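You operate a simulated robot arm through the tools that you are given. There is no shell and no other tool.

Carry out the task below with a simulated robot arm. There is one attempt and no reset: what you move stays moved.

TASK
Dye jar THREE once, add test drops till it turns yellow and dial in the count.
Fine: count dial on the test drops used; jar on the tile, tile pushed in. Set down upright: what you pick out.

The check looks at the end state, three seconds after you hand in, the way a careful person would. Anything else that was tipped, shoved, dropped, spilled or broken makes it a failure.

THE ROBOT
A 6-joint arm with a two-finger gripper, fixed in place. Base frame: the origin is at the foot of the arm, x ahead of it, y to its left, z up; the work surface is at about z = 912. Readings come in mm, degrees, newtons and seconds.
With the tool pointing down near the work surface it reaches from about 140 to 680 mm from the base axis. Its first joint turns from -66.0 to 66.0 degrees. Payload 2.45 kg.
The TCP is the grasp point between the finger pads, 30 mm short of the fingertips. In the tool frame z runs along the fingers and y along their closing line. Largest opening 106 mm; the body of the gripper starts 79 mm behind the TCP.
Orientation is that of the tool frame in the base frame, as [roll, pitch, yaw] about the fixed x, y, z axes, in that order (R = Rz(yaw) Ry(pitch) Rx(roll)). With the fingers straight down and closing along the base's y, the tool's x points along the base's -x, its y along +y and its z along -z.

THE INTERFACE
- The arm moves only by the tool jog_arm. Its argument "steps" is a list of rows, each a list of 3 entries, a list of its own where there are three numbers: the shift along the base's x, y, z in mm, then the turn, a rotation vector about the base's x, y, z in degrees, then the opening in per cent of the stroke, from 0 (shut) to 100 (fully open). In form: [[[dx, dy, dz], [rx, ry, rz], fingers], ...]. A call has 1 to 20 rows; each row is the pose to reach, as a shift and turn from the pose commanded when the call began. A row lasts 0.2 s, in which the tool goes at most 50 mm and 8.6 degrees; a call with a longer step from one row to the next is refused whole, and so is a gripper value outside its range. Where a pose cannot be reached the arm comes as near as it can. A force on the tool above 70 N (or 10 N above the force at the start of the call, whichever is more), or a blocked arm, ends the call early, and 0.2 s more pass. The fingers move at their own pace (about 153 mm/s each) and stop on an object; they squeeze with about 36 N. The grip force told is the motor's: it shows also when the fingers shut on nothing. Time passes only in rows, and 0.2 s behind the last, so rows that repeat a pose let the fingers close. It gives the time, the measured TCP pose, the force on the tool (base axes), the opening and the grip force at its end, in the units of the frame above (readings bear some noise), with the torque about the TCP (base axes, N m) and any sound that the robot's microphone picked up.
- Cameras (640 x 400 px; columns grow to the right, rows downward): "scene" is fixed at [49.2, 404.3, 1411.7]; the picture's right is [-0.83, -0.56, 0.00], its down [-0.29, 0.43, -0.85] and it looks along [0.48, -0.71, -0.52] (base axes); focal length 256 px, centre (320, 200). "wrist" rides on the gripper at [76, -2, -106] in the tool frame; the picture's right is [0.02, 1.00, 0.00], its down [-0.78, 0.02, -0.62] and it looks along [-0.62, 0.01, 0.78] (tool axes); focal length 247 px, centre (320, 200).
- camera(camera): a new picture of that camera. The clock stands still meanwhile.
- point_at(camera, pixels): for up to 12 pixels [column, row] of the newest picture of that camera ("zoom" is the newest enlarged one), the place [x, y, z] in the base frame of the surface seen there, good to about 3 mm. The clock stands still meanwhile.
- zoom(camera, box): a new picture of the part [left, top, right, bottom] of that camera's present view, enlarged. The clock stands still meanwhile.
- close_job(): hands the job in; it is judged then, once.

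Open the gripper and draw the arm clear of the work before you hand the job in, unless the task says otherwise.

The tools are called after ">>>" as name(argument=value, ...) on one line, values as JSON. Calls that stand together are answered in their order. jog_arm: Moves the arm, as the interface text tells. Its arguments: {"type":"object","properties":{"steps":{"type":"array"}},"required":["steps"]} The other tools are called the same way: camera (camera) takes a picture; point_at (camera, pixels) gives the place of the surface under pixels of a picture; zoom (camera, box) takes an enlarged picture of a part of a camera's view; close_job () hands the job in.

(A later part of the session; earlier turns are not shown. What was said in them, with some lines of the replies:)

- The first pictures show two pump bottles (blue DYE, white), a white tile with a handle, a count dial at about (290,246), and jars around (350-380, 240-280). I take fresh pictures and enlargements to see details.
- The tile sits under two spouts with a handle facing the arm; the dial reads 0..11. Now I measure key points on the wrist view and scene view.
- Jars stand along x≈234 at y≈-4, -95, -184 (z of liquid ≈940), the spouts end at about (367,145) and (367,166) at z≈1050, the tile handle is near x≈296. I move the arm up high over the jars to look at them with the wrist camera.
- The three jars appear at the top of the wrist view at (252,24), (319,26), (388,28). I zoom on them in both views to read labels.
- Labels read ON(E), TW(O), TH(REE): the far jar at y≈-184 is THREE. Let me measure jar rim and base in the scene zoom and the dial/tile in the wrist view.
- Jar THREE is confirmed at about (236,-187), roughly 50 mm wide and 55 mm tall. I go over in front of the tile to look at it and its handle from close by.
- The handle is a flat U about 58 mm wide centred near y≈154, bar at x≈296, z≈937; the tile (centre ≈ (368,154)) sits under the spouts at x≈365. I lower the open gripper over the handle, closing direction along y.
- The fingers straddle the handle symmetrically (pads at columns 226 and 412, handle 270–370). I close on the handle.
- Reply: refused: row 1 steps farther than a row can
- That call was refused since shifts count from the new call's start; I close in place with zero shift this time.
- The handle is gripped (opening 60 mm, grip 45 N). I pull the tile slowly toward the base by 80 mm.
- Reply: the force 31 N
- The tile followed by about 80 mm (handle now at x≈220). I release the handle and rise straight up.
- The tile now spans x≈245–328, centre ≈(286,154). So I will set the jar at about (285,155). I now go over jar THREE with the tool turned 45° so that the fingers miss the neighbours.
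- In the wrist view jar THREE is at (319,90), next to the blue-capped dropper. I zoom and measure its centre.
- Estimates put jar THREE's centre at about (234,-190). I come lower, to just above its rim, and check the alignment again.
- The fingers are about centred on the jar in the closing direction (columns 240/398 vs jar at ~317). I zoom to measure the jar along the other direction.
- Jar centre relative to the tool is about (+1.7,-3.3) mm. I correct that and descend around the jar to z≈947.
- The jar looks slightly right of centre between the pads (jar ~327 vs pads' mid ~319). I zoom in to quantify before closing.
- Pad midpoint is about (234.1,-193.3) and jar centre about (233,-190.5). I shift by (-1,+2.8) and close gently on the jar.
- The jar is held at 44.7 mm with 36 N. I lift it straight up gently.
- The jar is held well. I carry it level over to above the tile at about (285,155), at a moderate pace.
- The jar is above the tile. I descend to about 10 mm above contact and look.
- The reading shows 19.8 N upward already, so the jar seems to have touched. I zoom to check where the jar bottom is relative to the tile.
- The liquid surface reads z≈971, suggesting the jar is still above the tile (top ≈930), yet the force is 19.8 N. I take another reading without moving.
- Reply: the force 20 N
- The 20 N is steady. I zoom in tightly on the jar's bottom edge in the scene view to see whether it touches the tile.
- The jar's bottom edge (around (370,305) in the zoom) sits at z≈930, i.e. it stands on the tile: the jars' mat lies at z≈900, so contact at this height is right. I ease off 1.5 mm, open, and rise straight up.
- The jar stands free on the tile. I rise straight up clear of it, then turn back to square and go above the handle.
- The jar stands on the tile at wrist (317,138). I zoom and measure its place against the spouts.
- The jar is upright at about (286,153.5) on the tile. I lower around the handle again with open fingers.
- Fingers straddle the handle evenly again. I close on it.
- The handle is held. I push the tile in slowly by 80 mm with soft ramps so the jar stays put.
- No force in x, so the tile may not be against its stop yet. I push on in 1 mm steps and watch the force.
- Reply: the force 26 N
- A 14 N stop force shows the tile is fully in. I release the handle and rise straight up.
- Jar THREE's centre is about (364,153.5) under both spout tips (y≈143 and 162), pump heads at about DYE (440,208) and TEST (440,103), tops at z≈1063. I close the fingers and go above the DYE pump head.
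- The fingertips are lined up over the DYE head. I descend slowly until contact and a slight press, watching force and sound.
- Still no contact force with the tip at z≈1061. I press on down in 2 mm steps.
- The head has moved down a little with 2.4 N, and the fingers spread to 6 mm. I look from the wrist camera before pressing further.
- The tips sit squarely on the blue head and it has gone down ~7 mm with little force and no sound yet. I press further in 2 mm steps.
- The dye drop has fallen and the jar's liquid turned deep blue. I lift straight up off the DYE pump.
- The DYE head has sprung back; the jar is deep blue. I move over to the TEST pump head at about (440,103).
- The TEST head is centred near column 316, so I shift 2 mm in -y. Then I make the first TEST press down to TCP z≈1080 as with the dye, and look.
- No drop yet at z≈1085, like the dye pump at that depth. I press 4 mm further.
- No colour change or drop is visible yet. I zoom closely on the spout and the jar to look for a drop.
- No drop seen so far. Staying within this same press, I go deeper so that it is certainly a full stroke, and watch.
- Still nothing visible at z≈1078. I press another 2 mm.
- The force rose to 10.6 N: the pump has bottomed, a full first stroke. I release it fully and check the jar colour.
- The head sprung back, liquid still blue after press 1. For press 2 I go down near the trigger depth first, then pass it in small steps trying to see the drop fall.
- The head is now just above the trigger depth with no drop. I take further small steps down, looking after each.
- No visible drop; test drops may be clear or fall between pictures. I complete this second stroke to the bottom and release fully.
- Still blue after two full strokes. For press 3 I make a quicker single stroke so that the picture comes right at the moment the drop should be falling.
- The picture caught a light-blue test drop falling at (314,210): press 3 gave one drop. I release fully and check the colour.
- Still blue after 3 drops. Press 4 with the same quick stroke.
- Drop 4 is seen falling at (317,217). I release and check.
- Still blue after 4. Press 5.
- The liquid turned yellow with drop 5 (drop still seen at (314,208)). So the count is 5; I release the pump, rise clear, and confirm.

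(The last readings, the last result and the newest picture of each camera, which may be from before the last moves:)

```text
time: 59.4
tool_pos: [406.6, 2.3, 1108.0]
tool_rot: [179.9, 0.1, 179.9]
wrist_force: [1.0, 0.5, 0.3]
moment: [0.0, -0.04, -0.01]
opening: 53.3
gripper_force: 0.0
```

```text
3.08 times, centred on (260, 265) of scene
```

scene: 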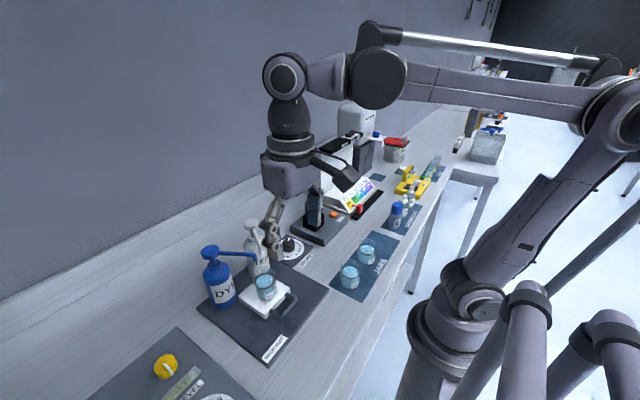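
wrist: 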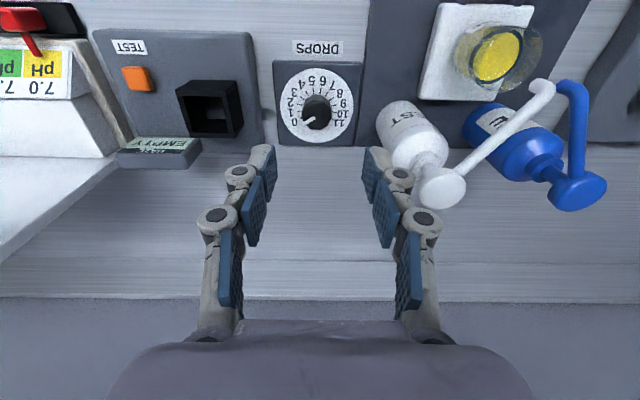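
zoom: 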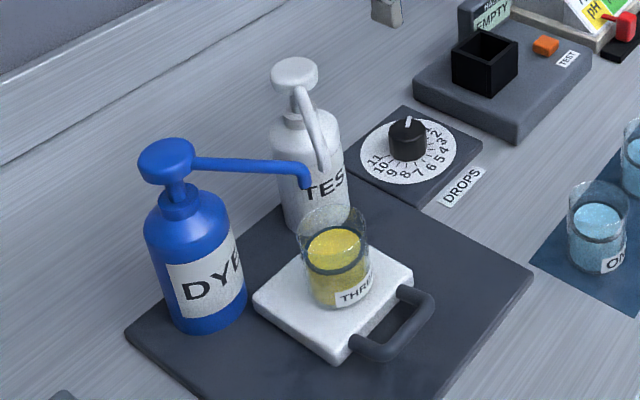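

The jar is yellow and the pumps are back up. Now I zoom on the DROPS dial to measure its centre, the pointer and the marks.

>>> zoom(camera="wrist", box=[265, 35, 375, 155])

>>> zoom(camera="scene", box=[260, 225, 320, 280])

>>> point_at(camera="wrist", pixels=[[316, 104], [292, 122], [290, 112], [291, 102], [324, 80], [344, 123], [311, 121], [318, 97], [329, 112], [304, 112], [316, 120], [318, 110]])

```text
3.33 times, centred on (320, 95) of wrist
```

zoom: 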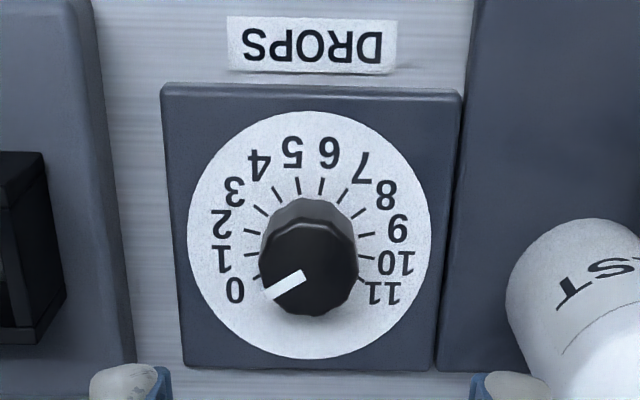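

```text
7.27 times, centred on (290, 252) of scene
```

zoom: 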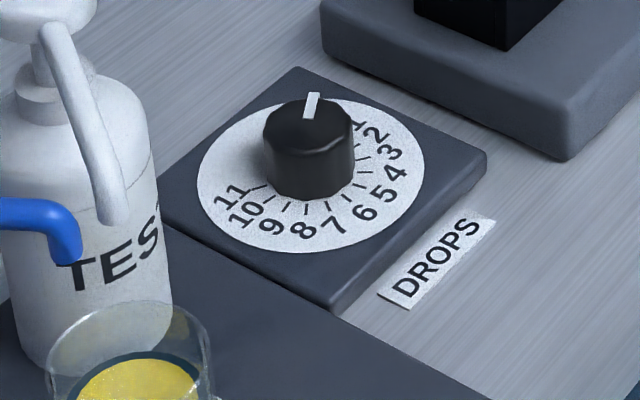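

```text
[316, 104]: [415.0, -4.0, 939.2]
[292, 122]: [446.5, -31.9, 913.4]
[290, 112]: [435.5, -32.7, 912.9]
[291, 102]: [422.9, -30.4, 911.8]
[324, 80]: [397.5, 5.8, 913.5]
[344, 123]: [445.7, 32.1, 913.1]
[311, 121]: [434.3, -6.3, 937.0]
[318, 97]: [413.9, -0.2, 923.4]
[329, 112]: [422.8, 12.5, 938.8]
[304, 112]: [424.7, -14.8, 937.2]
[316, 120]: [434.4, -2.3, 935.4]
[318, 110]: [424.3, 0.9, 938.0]
```

The marks run from 0 (lower left) clockwise to 11, about 24° apart; the knob is about 32 mm wide at about (425,-2). I come closer above it to read pointer and marks precisely.

>>> jog_arm(steps=[[[10, -3, -30], [0, 0, 0], 60], [[19.5, -5, -65], [0, 0, 0], 70], [[19.5, -5, -95], [0, 0, 0], 70], [[19.5, -5, -95], [0, 0, 0], 70]])

>>> camera(camera="wrist")

>>> zoom(camera="wrist", box=[265, 80, 375, 190])

```text
time: 60.4
tool_pos: [426.0, -4.4, 1013.2]
tool_rot: [179.9, 0.1, -179.9]
wrist_force: [0.6, 0.0, 0.2]
moment: [0.0, -0.01, 0.01]
opening: 74.0
gripper_force: 0.0
```

```text
taken
```

wrist: 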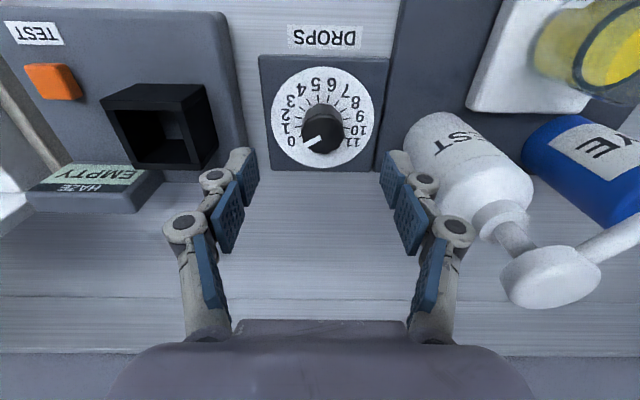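

```text
3.64 times, centred on (320, 135) of wrist
```

zoom: 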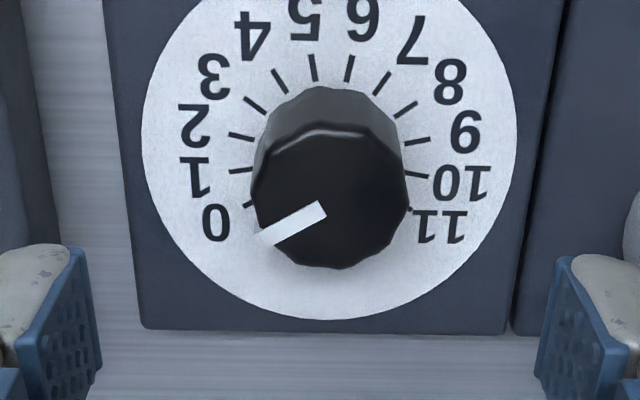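

From tick geometry the steps are about 21.8° (0 to 11 over 240°) and the pointer is at 0. I get the dial's centre from disc edge points.

>>> point_at(camera="wrist", pixels=[[273, 117], [373, 117], [322, 71], [322, 166], [285, 82], [360, 82], [285, 152], [360, 152], [322, 128], [308, 128], [338, 128], [322, 147]])

>>> point_at(camera="scene", pixels=[[290, 240], [285, 242], [295, 242], [290, 245], [274, 250], [305, 250], [290, 262], [290, 236]])

```text
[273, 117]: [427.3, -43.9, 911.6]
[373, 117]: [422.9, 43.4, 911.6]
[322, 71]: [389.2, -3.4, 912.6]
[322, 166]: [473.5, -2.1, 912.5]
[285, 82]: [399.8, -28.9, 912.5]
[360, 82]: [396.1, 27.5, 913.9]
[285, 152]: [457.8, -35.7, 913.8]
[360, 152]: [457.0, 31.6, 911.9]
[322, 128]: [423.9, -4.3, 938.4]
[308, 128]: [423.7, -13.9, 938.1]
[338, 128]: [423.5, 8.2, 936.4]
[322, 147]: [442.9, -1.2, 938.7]
```

```text
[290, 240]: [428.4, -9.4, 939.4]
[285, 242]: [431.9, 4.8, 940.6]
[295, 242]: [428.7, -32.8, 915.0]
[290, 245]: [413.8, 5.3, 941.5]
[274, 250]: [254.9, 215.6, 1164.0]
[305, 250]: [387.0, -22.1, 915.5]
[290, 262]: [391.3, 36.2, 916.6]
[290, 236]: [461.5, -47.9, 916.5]
```

The dial centre is about (429.5,-1). I turn the tool to +55° so that the knob can be swept about -109° to the 5 mark, align above it and check.

>>> jog_arm(steps=[[[4, 2, 0], [0, 0, 7], 65], [[4, 2, 0], [0, 0, 14], 65], [[4, 2, 0], [0, 0, 21], 65], [[4, 2, 0], [0, 0, 28], 65], [[4, 2, 0], [0, 0, 35], 65], [[4, 2, 0], [0, 0, 42], 65], [[4, 2, 0], [0, 0, 49], 65], [[4, 2, 0], [0, 0, 55], 65], [[4, 2, 0], [0, 0, 55], 65]])

>>> camera(camera="wrist")

>>> camera(camera="scene")

```text
time: 62.4
tool_pos: [430.5, 0.4, 1013.5]
tool_rot: [179.9, 0.2, -124.9]
wrist_force: [-0.1, -0.2, 0.1]
moment: [0.03, 0.0, 0.01]
opening: 68.8
gripper_force: 0.1
```

```text
taken
```

wrist: 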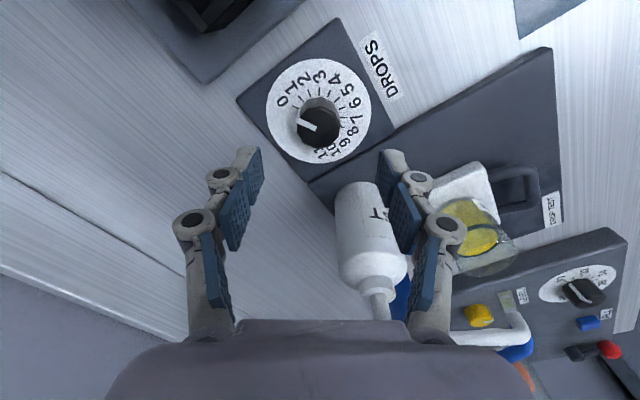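

```text
taken
```

scene: 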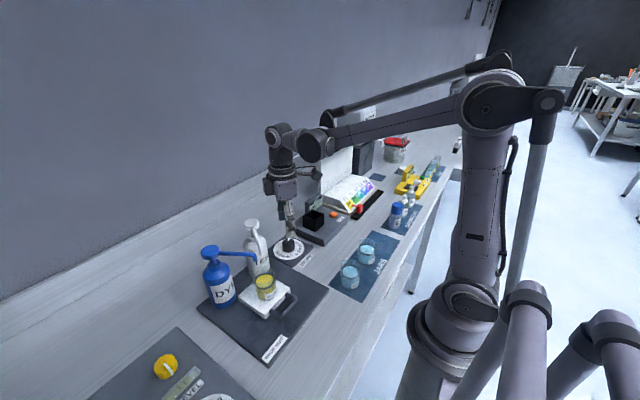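

The knob shows at about (319,125) between the fingers. I zoom to measure the alignment.

>>> zoom(camera="wrist", box=[260, 50, 380, 180])

>>> point_at(camera="wrist", pixels=[[319, 62], [319, 160], [269, 112], [369, 112], [319, 126], [330, 118]])

```text
3.08 times, centred on (320, 115) of wrist
```

zoom: 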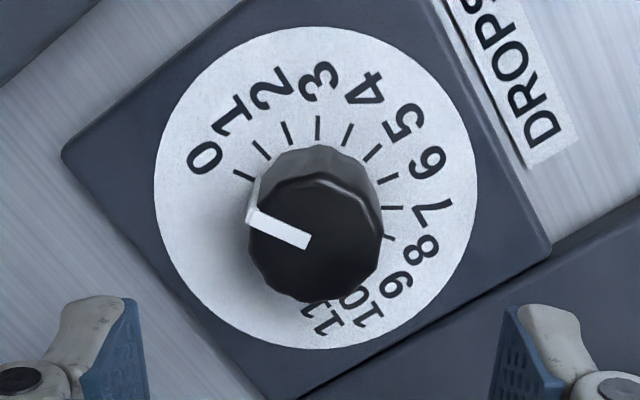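

```text
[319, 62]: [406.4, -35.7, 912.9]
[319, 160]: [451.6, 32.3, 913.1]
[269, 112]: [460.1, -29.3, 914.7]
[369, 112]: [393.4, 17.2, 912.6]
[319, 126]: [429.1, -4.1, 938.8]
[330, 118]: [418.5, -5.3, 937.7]
```

The knob is offset about (-0.8,-3.4) mm from the tool axis. I correct and come down partway (tips just above the knob) to recheck.

>>> jog_arm(steps=[[[-0.8, -3.4, 0], [0, 0, 0], 60], [[-0.8, -3.4, -20], [0, 0, 0], 60], [[-0.8, -3.4, -35], [0, 0, 0], 60], [[-0.8, -3.4, -35], [0, 0, 0], 60]])

>>> camera(camera="wrist")

>>> zoom(camera="wrist", box=[230, 70, 410, 220])

>>> zoom(camera="scene", box=[250, 190, 330, 280])

```text
time: 63.4
tool_pos: [429.6, -3.0, 978.8]
tool_rot: [179.9, 0.1, -125.0]
wrist_force: [-0.5, -0.8, -0.4]
moment: [0.0, -0.01, 0.02]
opening: 63.7
gripper_force: 0.2
```

```text
taken
```

wrist: 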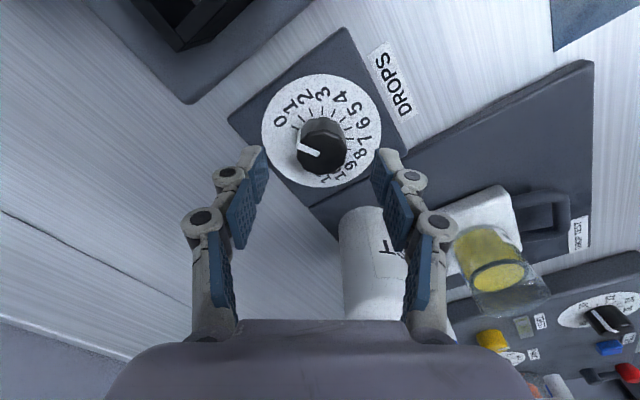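

```text
2.67 times, centred on (320, 145) of wrist
```

zoom: 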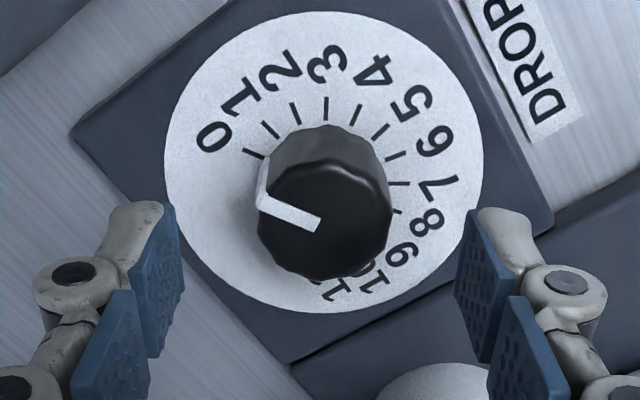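

```text
4.44 times, centred on (290, 235) of scene
```

zoom: 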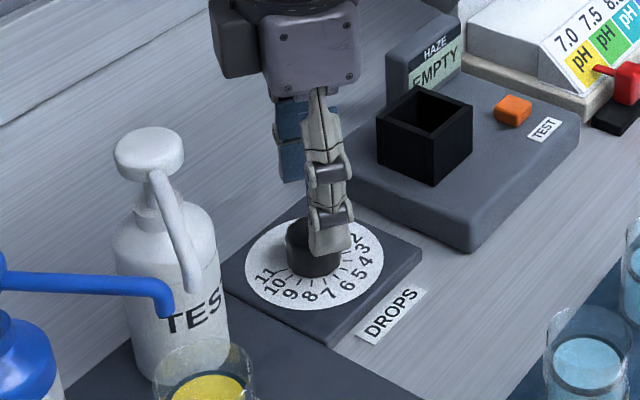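

The knob centre (321.9,153.6) matches the tool axis (320.7,152.2). I descend 30 mm and close on the knob.

>>> jog_arm(steps=[[[0, 0, -12], [0, 0, 0], 60], [[0, 0, -24], [0, 0, 0], 60], [[0, 0, -30], [0, 0, 0], 60], [[0, 0, -30], [0, 0, 0], 50], [[0, 0, -30], [0, 0, 0], 40], [[0, 0, -30], [0, 0, 0], 30], [[0, 0, -30], [0, 0, 0], 22], [[0, 0, -30], [0, 0, 0], 22]])

>>> camera(camera="wrist")

>>> zoom(camera="wrist", box=[240, 80, 400, 220])

```text
time: 65.2
tool_pos: [429.0, -1.4, 947.5]
tool_rot: [179.8, 0.1, -125.0]
wrist_force: [-10.7, 6.6, -1.0]
moment: [0.23, 0.39, 0.05]
opening: 33.3
gripper_force: 45.7
```

```text
taken
```

wrist: 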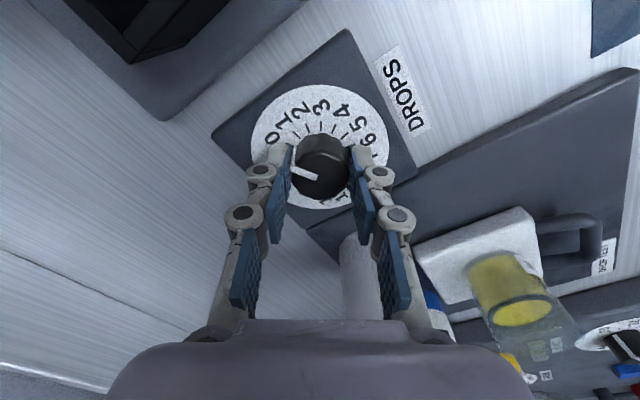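

```text
2.86 times, centred on (320, 150) of wrist
```

zoom: 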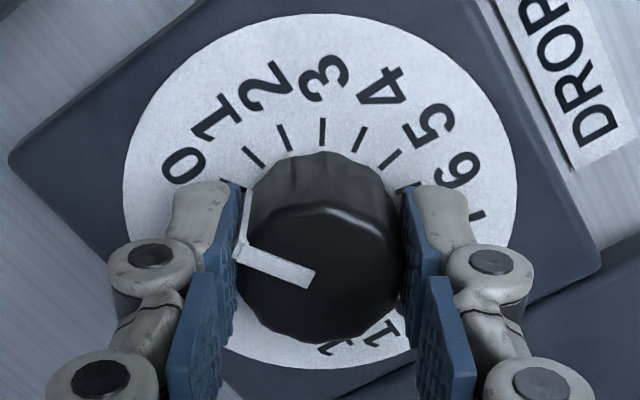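

The knob is held (33 mm). I shift slightly to relieve the side force and turn clockwise by 54° as a first half.

>>> jog_arm(steps=[[[-0.7, 0.5, 0], [0, 0, 0], 22], [[-0.7, 0.5, 0], [0, 0, -6], 22], [[-0.7, 0.5, 0], [0, 0, -12], 22], [[-0.7, 0.5, 0], [0, 0, -18], 22], [[-0.7, 0.5, 0], [0, 0, -24], 22], [[-0.7, 0.5, 0], [0, 0, -30], 22], [[-0.7, 0.5, 0], [0, 0, -36], 22], [[-0.7, 0.5, 0], [0, 0, -42], 22], [[-0.7, 0.5, 0], [0, 0, -48], 22], [[-0.7, 0.5, 0], [0, 0, -54], 22], [[-0.7, 0.5, 0], [0, 0, -54], 22]])

>>> camera(camera="wrist")

>>> zoom(camera="wrist", box=[240, 80, 400, 220])

>>> camera(camera="scene")

```text
time: 67.6
tool_pos: [427.8, -0.7, 949.2]
tool_rot: [179.8, 0.2, -179.1]
wrist_force: [4.5, 17.1, 34.7]
moment: [0.58, -0.6, 0.01]
opening: 33.3
gripper_force: 45.4
```

```text
taken
```

wrist: 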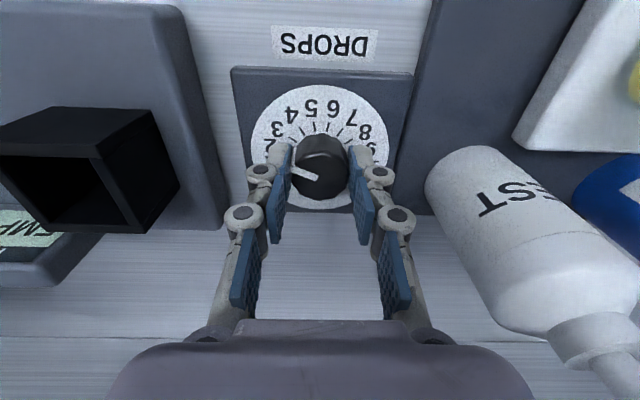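

```text
2.86 times, centred on (320, 150) of wrist
```

zoom: 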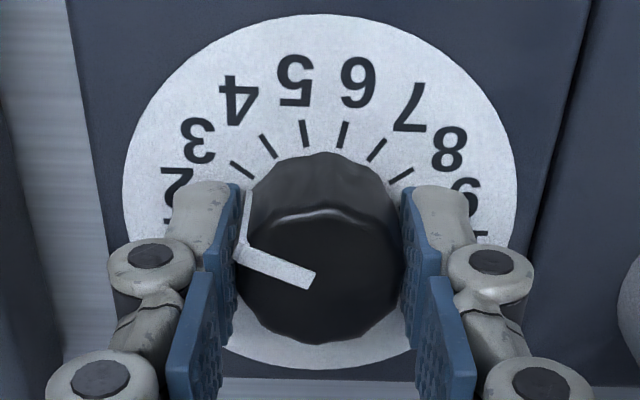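

```text
taken
```

scene: 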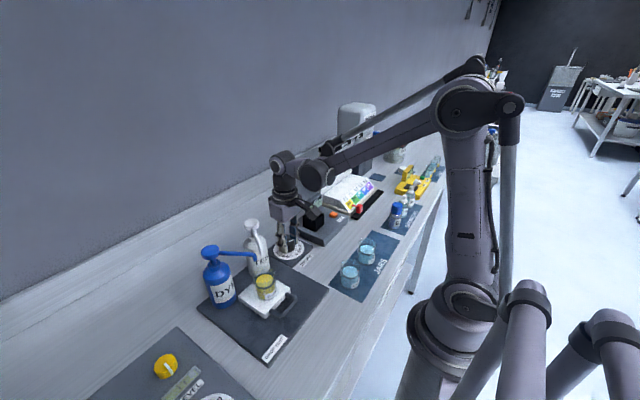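

The knob turned with the gripper. There are side forces (y 17 N, z 35 N), so I shift a little to relieve them before turning on.

>>> jog_arm(steps=[[[0.3, 0.7, 1], [0, 0, 0], 22], [[0.4, 1.3, 2.2], [0, 0, 0], 22], [[0.4, 1.3, 2.2], [0, 0, 0], 22]])

```text
time: 68.4
tool_pos: [427.7, -2.2, 950.1]
tool_rot: [179.9, 0.0, -179.0]
wrist_force: [4.0, 11.3, -39.1]
moment: [0.27, -0.08, 0.01]
opening: 33.6
gripper_force: 45.0
```

The vertical force flipped, so I go back half in z and a bit more in y.

>>> jog_arm(steps=[[[0.3, 0.6, -0.6], [0, 0, 0], 22], [[0.4, 1.0, -1.1], [0, 0, 0], 22], [[0.4, 1.0, -1.1], [0, 0, 0], 22]])

```text
time: 69.2
tool_pos: [429.4, -1.8, 951.7]
tool_rot: [180.0, 0.0, -179.1]
wrist_force: [-6.6, 3.1, -6.0]
moment: [0.16, 0.04, 0.04]
opening: 33.2
gripper_force: 45.0
```

Forces are small now. I turn the remaining 55° clockwise.

>>> jog_arm(steps=[[[0, 0, 0], [0, 0, -5.5], 22], [[0, 0, 0], [0, 0, -11], 22], [[0, 0, 0], [0, 0, -16.5], 22], [[0, 0, 0], [0, 0, -22], 22], [[0, 0, 0], [0, 0, -27.5], 22], [[0, 0, 0], [0, 0, -33], 22], [[0, 0, 0], [0, 0, -38.5], 22], [[0, 0, 0], [0, 0, -44], 22], [[0, 0, 0], [0, 0, -49.5], 22], [[0, 0, 0], [0, 0, -55], 22], [[0, 0, 0], [0, 0, -55], 22]])

>>> zoom(camera="wrist", box=[240, 80, 400, 220])

>>> camera(camera="scene")

>>> zoom(camera="scene", box=[230, 190, 350, 290])

```text
time: 71.6
tool_pos: [428.4, 0.2, 950.2]
tool_rot: [179.8, 0.2, 125.9]
wrist_force: [-8.2, 9.4, 7.0]
moment: [-0.04, -0.1, 0.0]
opening: 33.5
gripper_force: 45.3
```

```text
2.86 times, centred on (320, 150) of wrist
```

zoom: 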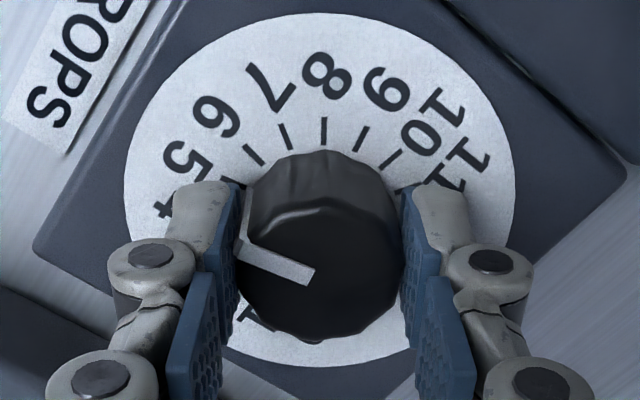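

```text
taken
```

scene: 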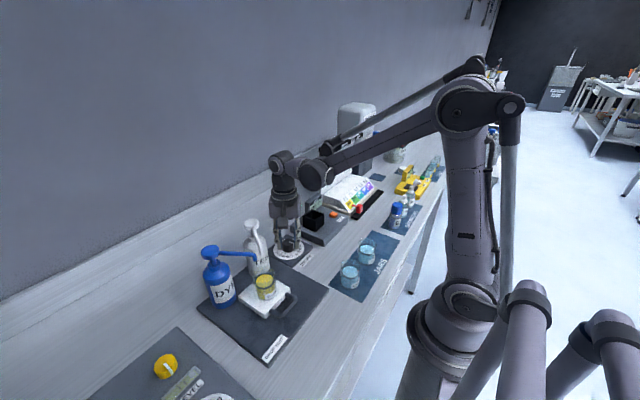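

```text
4.00 times, centred on (290, 240) of scene
```

zoom: 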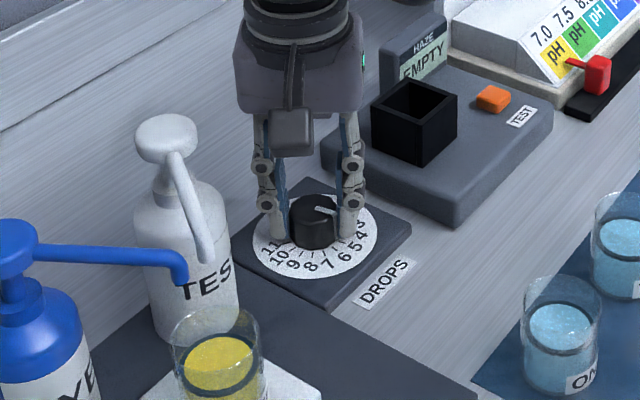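

The pointer is near the 5. I open the fingers, rise, turn back square and read the dial without the fingers in the way.

>>> jog_arm(steps=[[[0, 0, 0], [0, 0, 0], 35], [[0, 0, 0], [0, 0, 0], 50], [[0, 0, 0], [0, 0, 0], 60], [[0, 0, 15], [0, 0, 0], 60], [[0, 0, 40], [0, 0, 0], 60], [[0, 0, 64], [0, 0, 0], 60], [[0, 0, 64], [0, 0, 8], 65], [[0, 0, 64], [0, 0, 16], 65], [[0, 0, 64], [0, 0, 24], 65], [[0, 0, 64], [0, 0, 32], 65], [[0, 0, 64], [0, 0, 40], 65], [[0, 0, 64], [0, 0, 48], 65], [[0, 0, 64], [0, 0, 54], 65], [[0, 0, 64], [0, 0, 54], 65]])

>>> camera(camera="wrist")

>>> zoom(camera="wrist", box=[265, 70, 375, 180])

>>> zoom(camera="scene", box=[260, 220, 320, 280])

```text
time: 74.6
tool_pos: [428.4, 0.7, 1015.2]
tool_rot: [180.0, 0.1, -179.9]
wrist_force: [0.0, -0.5, 0.3]
moment: [0.01, 0.0, 0.03]
opening: 68.7
gripper_force: 0.1
```

```text
taken
```

wrist: 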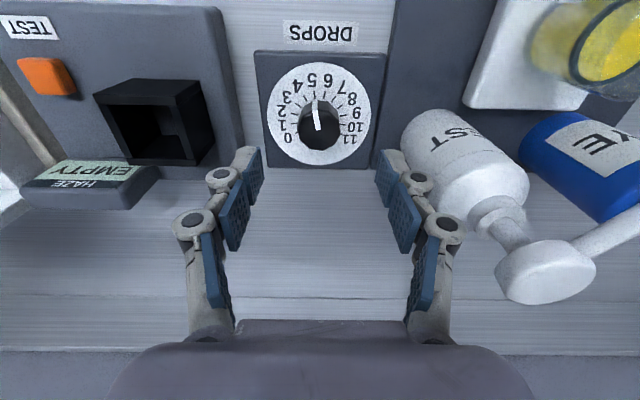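

```text
3.64 times, centred on (320, 125) of wrist
```

zoom: 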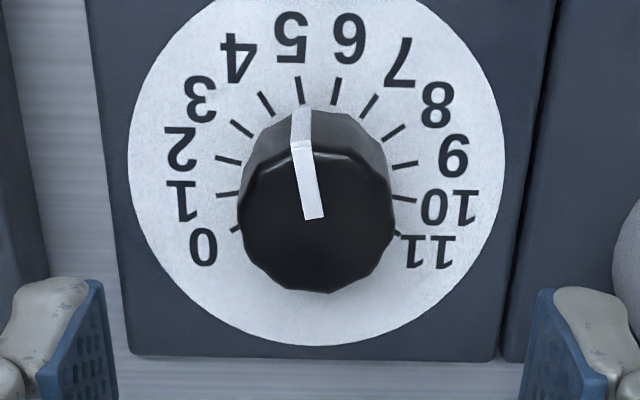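

```text
6.67 times, centred on (290, 250) of scene
```

zoom: 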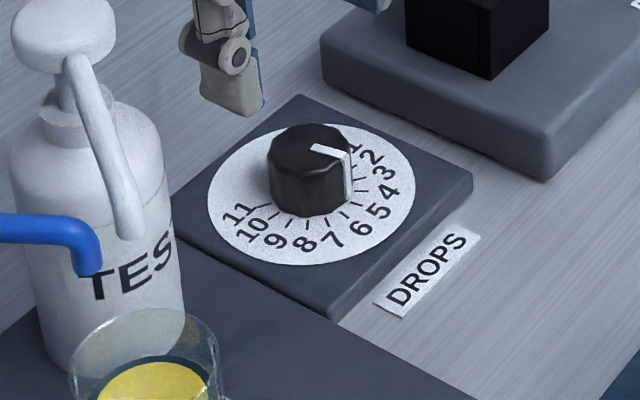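

The pointer stripe meets the tick of 5. I zoom tighter to check how exactly it is on the mark.

>>> zoom(camera="wrist", box=[295, 75, 345, 155])

>>> zoom(camera="wrist", box=[300, 72, 335, 107])

```text
5.00 times, centred on (320, 115) of wrist
```

zoom: 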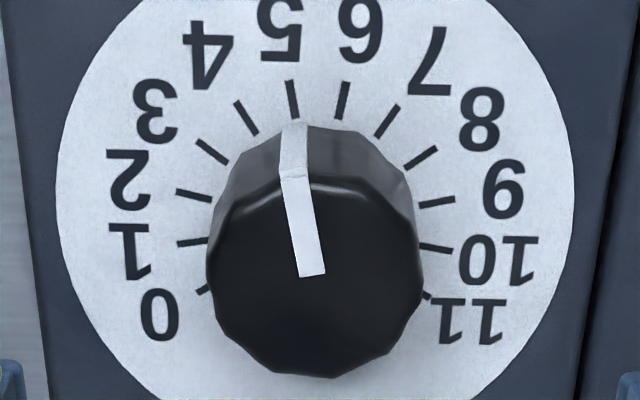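

```text
11.43 times, centred on (318, 90) of wrist
```

zoom: 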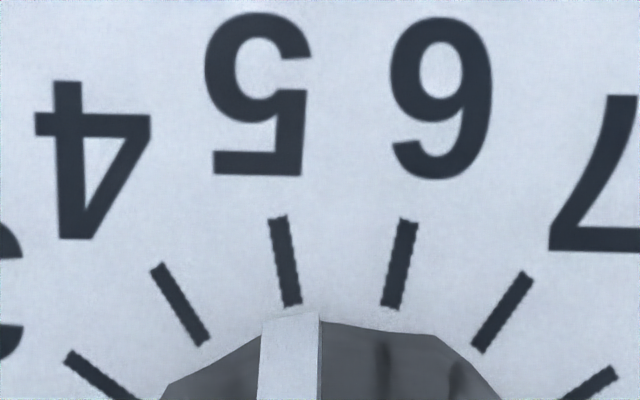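

The stripe is centred on the 5 tick. I open the gripper, draw the arm up and clear, and do final checks.

>>> jog_arm(steps=[[[0, 0, 40], [0, 0, 0], 80], [[0, 0, 85], [0, 0, 0], 100], [[0, 0, 130], [0, 0, 0], 100], [[-20, 0, 170], [0, 0, 0], 100], [[-50, 25, 200], [0, 0, 0], 100], [[-80, 60, 230], [0, 0, 0], 100], [[-100, 95, 245], [0, 0, 0], 100], [[-110, 130, 250], [0, 0, 0], 100], [[-110, 150, 250], [0, 0, 0], 100], [[-110, 150, 250], [0, 0, 0], 100]])

>>> camera(camera="wrist")

>>> camera(camera="scene")

>>> zoom(camera="scene", box=[190, 200, 330, 330])

>>> zoom(camera="wrist", box=[180, 20, 400, 200])

```text
refused: row 6 steps farther than a row can; nothing moved
```

```text
taken
```

wrist: 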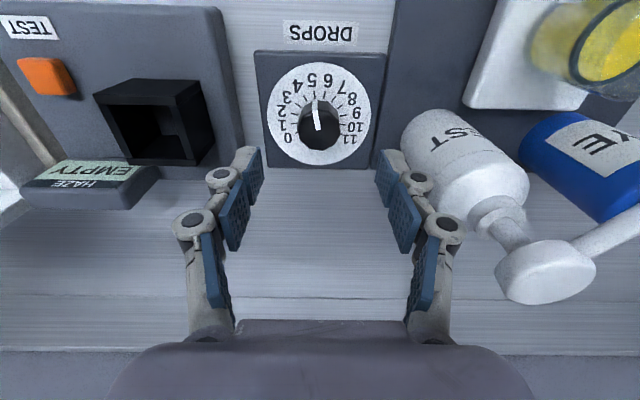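

```text
taken
```

scene: 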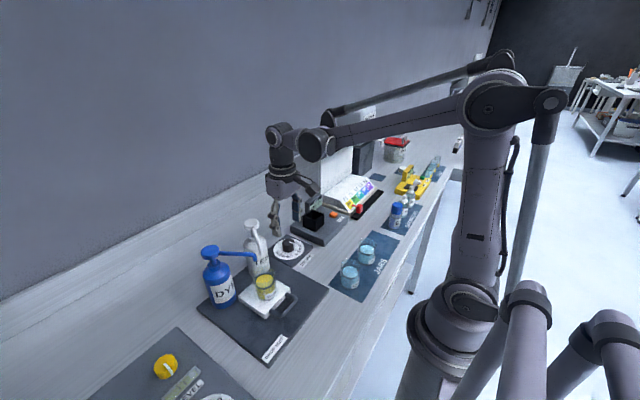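

```text
3.08 times, centred on (260, 265) of scene
```

zoom: 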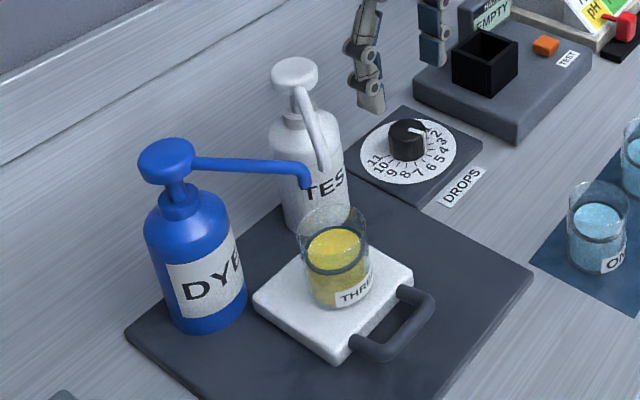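

```text
2.22 times, centred on (290, 110) of wrist
```

zoom: 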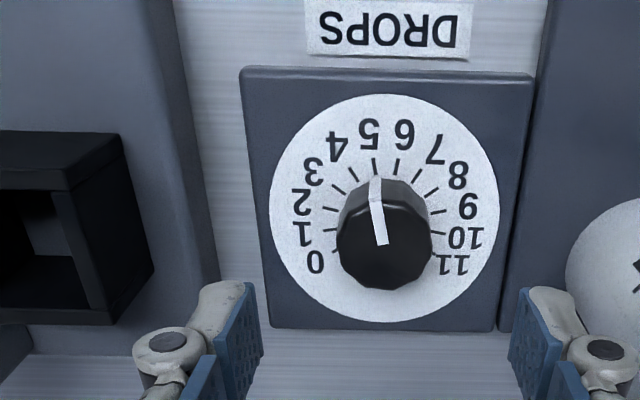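

One row was too long, so nothing moved; the dial reads 5. I retreat with shorter rows.

>>> jog_arm(steps=[[[0, 0, 35], [0, 0, 0], 80], [[0, 0, 75], [0, 0, 0], 100], [[0, 0, 115], [0, 0, 0], 100], [[-10, 0, 155], [0, 0, 0], 100], [[-30, 15, 190], [0, 0, 0], 100], [[-55, 35, 220], [0, 0, 0], 100], [[-80, 65, 240], [0, 0, 0], 100], [[-100, 100, 250], [0, 0, 0], 100], [[-110, 130, 250], [0, 0, 0], 100], [[-110, 150, 250], [0, 0, 0], 100], [[-110, 150, 250], [0, 0, 0], 100]])

>>> camera(camera="wrist")

>>> camera(camera="scene")

>>> zoom(camera="wrist", box=[180, 0, 400, 180])

```text
time: 77.0
tool_pos: [318.9, 147.4, 1263.5]
tool_rot: [179.9, 0.1, 179.9]
wrist_force: [0.0, -1.1, -0.5]
moment: [-0.02, -0.01, 0.01]
opening: 106.2
gripper_force: 0.2
```

```text
taken
```

wrist: 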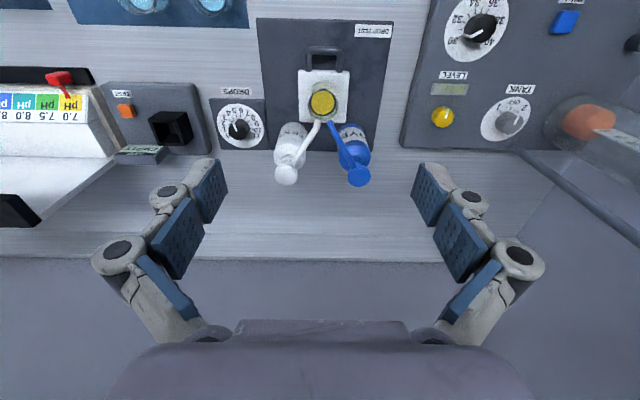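

```text
taken
```

scene: 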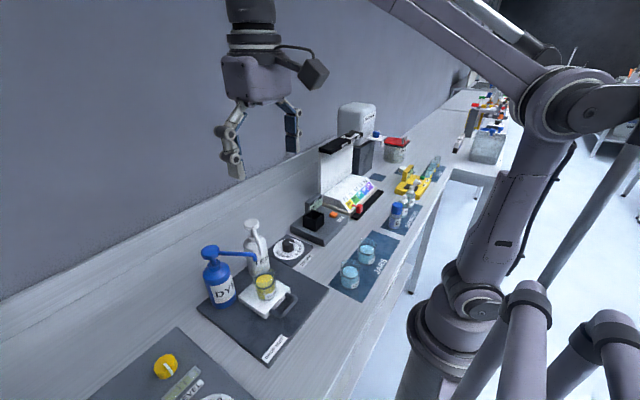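

```text
2.22 times, centred on (290, 90) of wrist
```

zoom: 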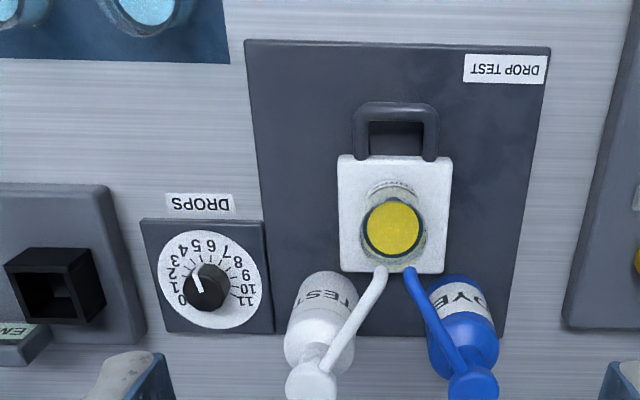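

Everything stands in place, the jar is yellow on the pushed-in tile. I zoom on the dial and on the tile once more for a last confirmation.

>>> zoom(camera="wrist", box=[205, 90, 275, 155])

>>> zoom(camera="scene", box=[190, 220, 320, 340])

>>> point_at(camera="wrist", pixels=[[323, 48], [301, 73], [347, 73], [302, 121], [322, 104], [345, 121]])

>>> zoom(camera="scene", box=[300, 130, 460, 300])

```text
6.15 times, centred on (240, 122) of wrist
```

zoom: 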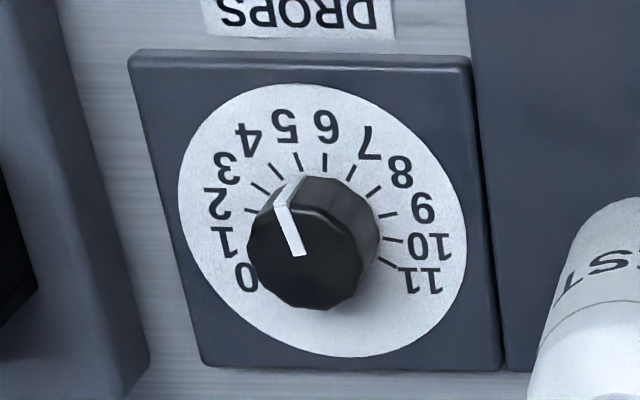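

```text
3.33 times, centred on (255, 280) of scene
```

zoom: 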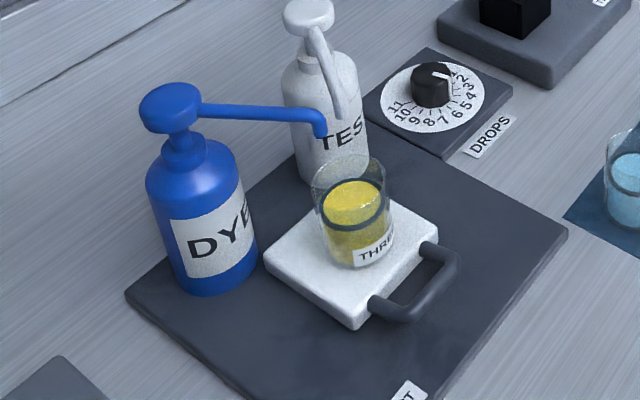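

```text
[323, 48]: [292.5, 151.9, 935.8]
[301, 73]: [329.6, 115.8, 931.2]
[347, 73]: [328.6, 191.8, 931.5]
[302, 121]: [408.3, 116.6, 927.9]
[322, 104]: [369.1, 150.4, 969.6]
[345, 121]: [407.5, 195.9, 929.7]
```

```text
2.35 times, centred on (380, 215) of scene
```

zoom: 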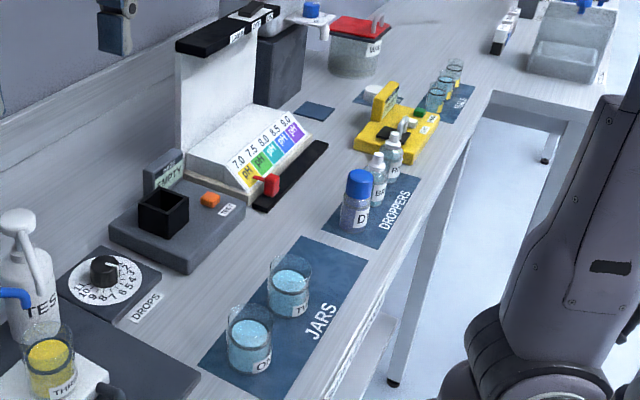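

The tile is back at x≈329–408 as at the start, jar THREE stands upright and yellow on it. The dial stripe meets tick 5, matching five full TEST strokes: drops 3–5 were seen falling, strokes 1–2 went to the bottom. The arm is clear with the gripper open, so I hand in.

>>> close_job()

```text
The job is handed in.
```

I handed the job in with jar THREE dyed once, turned yellow, and the count dial set to 5. I don't have the result of the check.

- **Jar:** THREE stands upright on the tile, and the tile is pushed in to where it was at the start.
- **Dye:** I pressed the DYE pump once and saw the drop fall. The liquid went deep blue.
- **Test drops:** I pressed the TEST pump five times, and the liquid turned yellow on the fifth. I saw drops 3, 4 and 5 fall. I did not see drops 1 and 2; I counted those two presses as one drop each because both went to the bottom of the stroke.
- **Dial:** the pointer sits on the 5 mark.
- **Rest of the bench:** the last pictures show nothing tipped, moved or spilled. The arm is up and clear with the gripper open.
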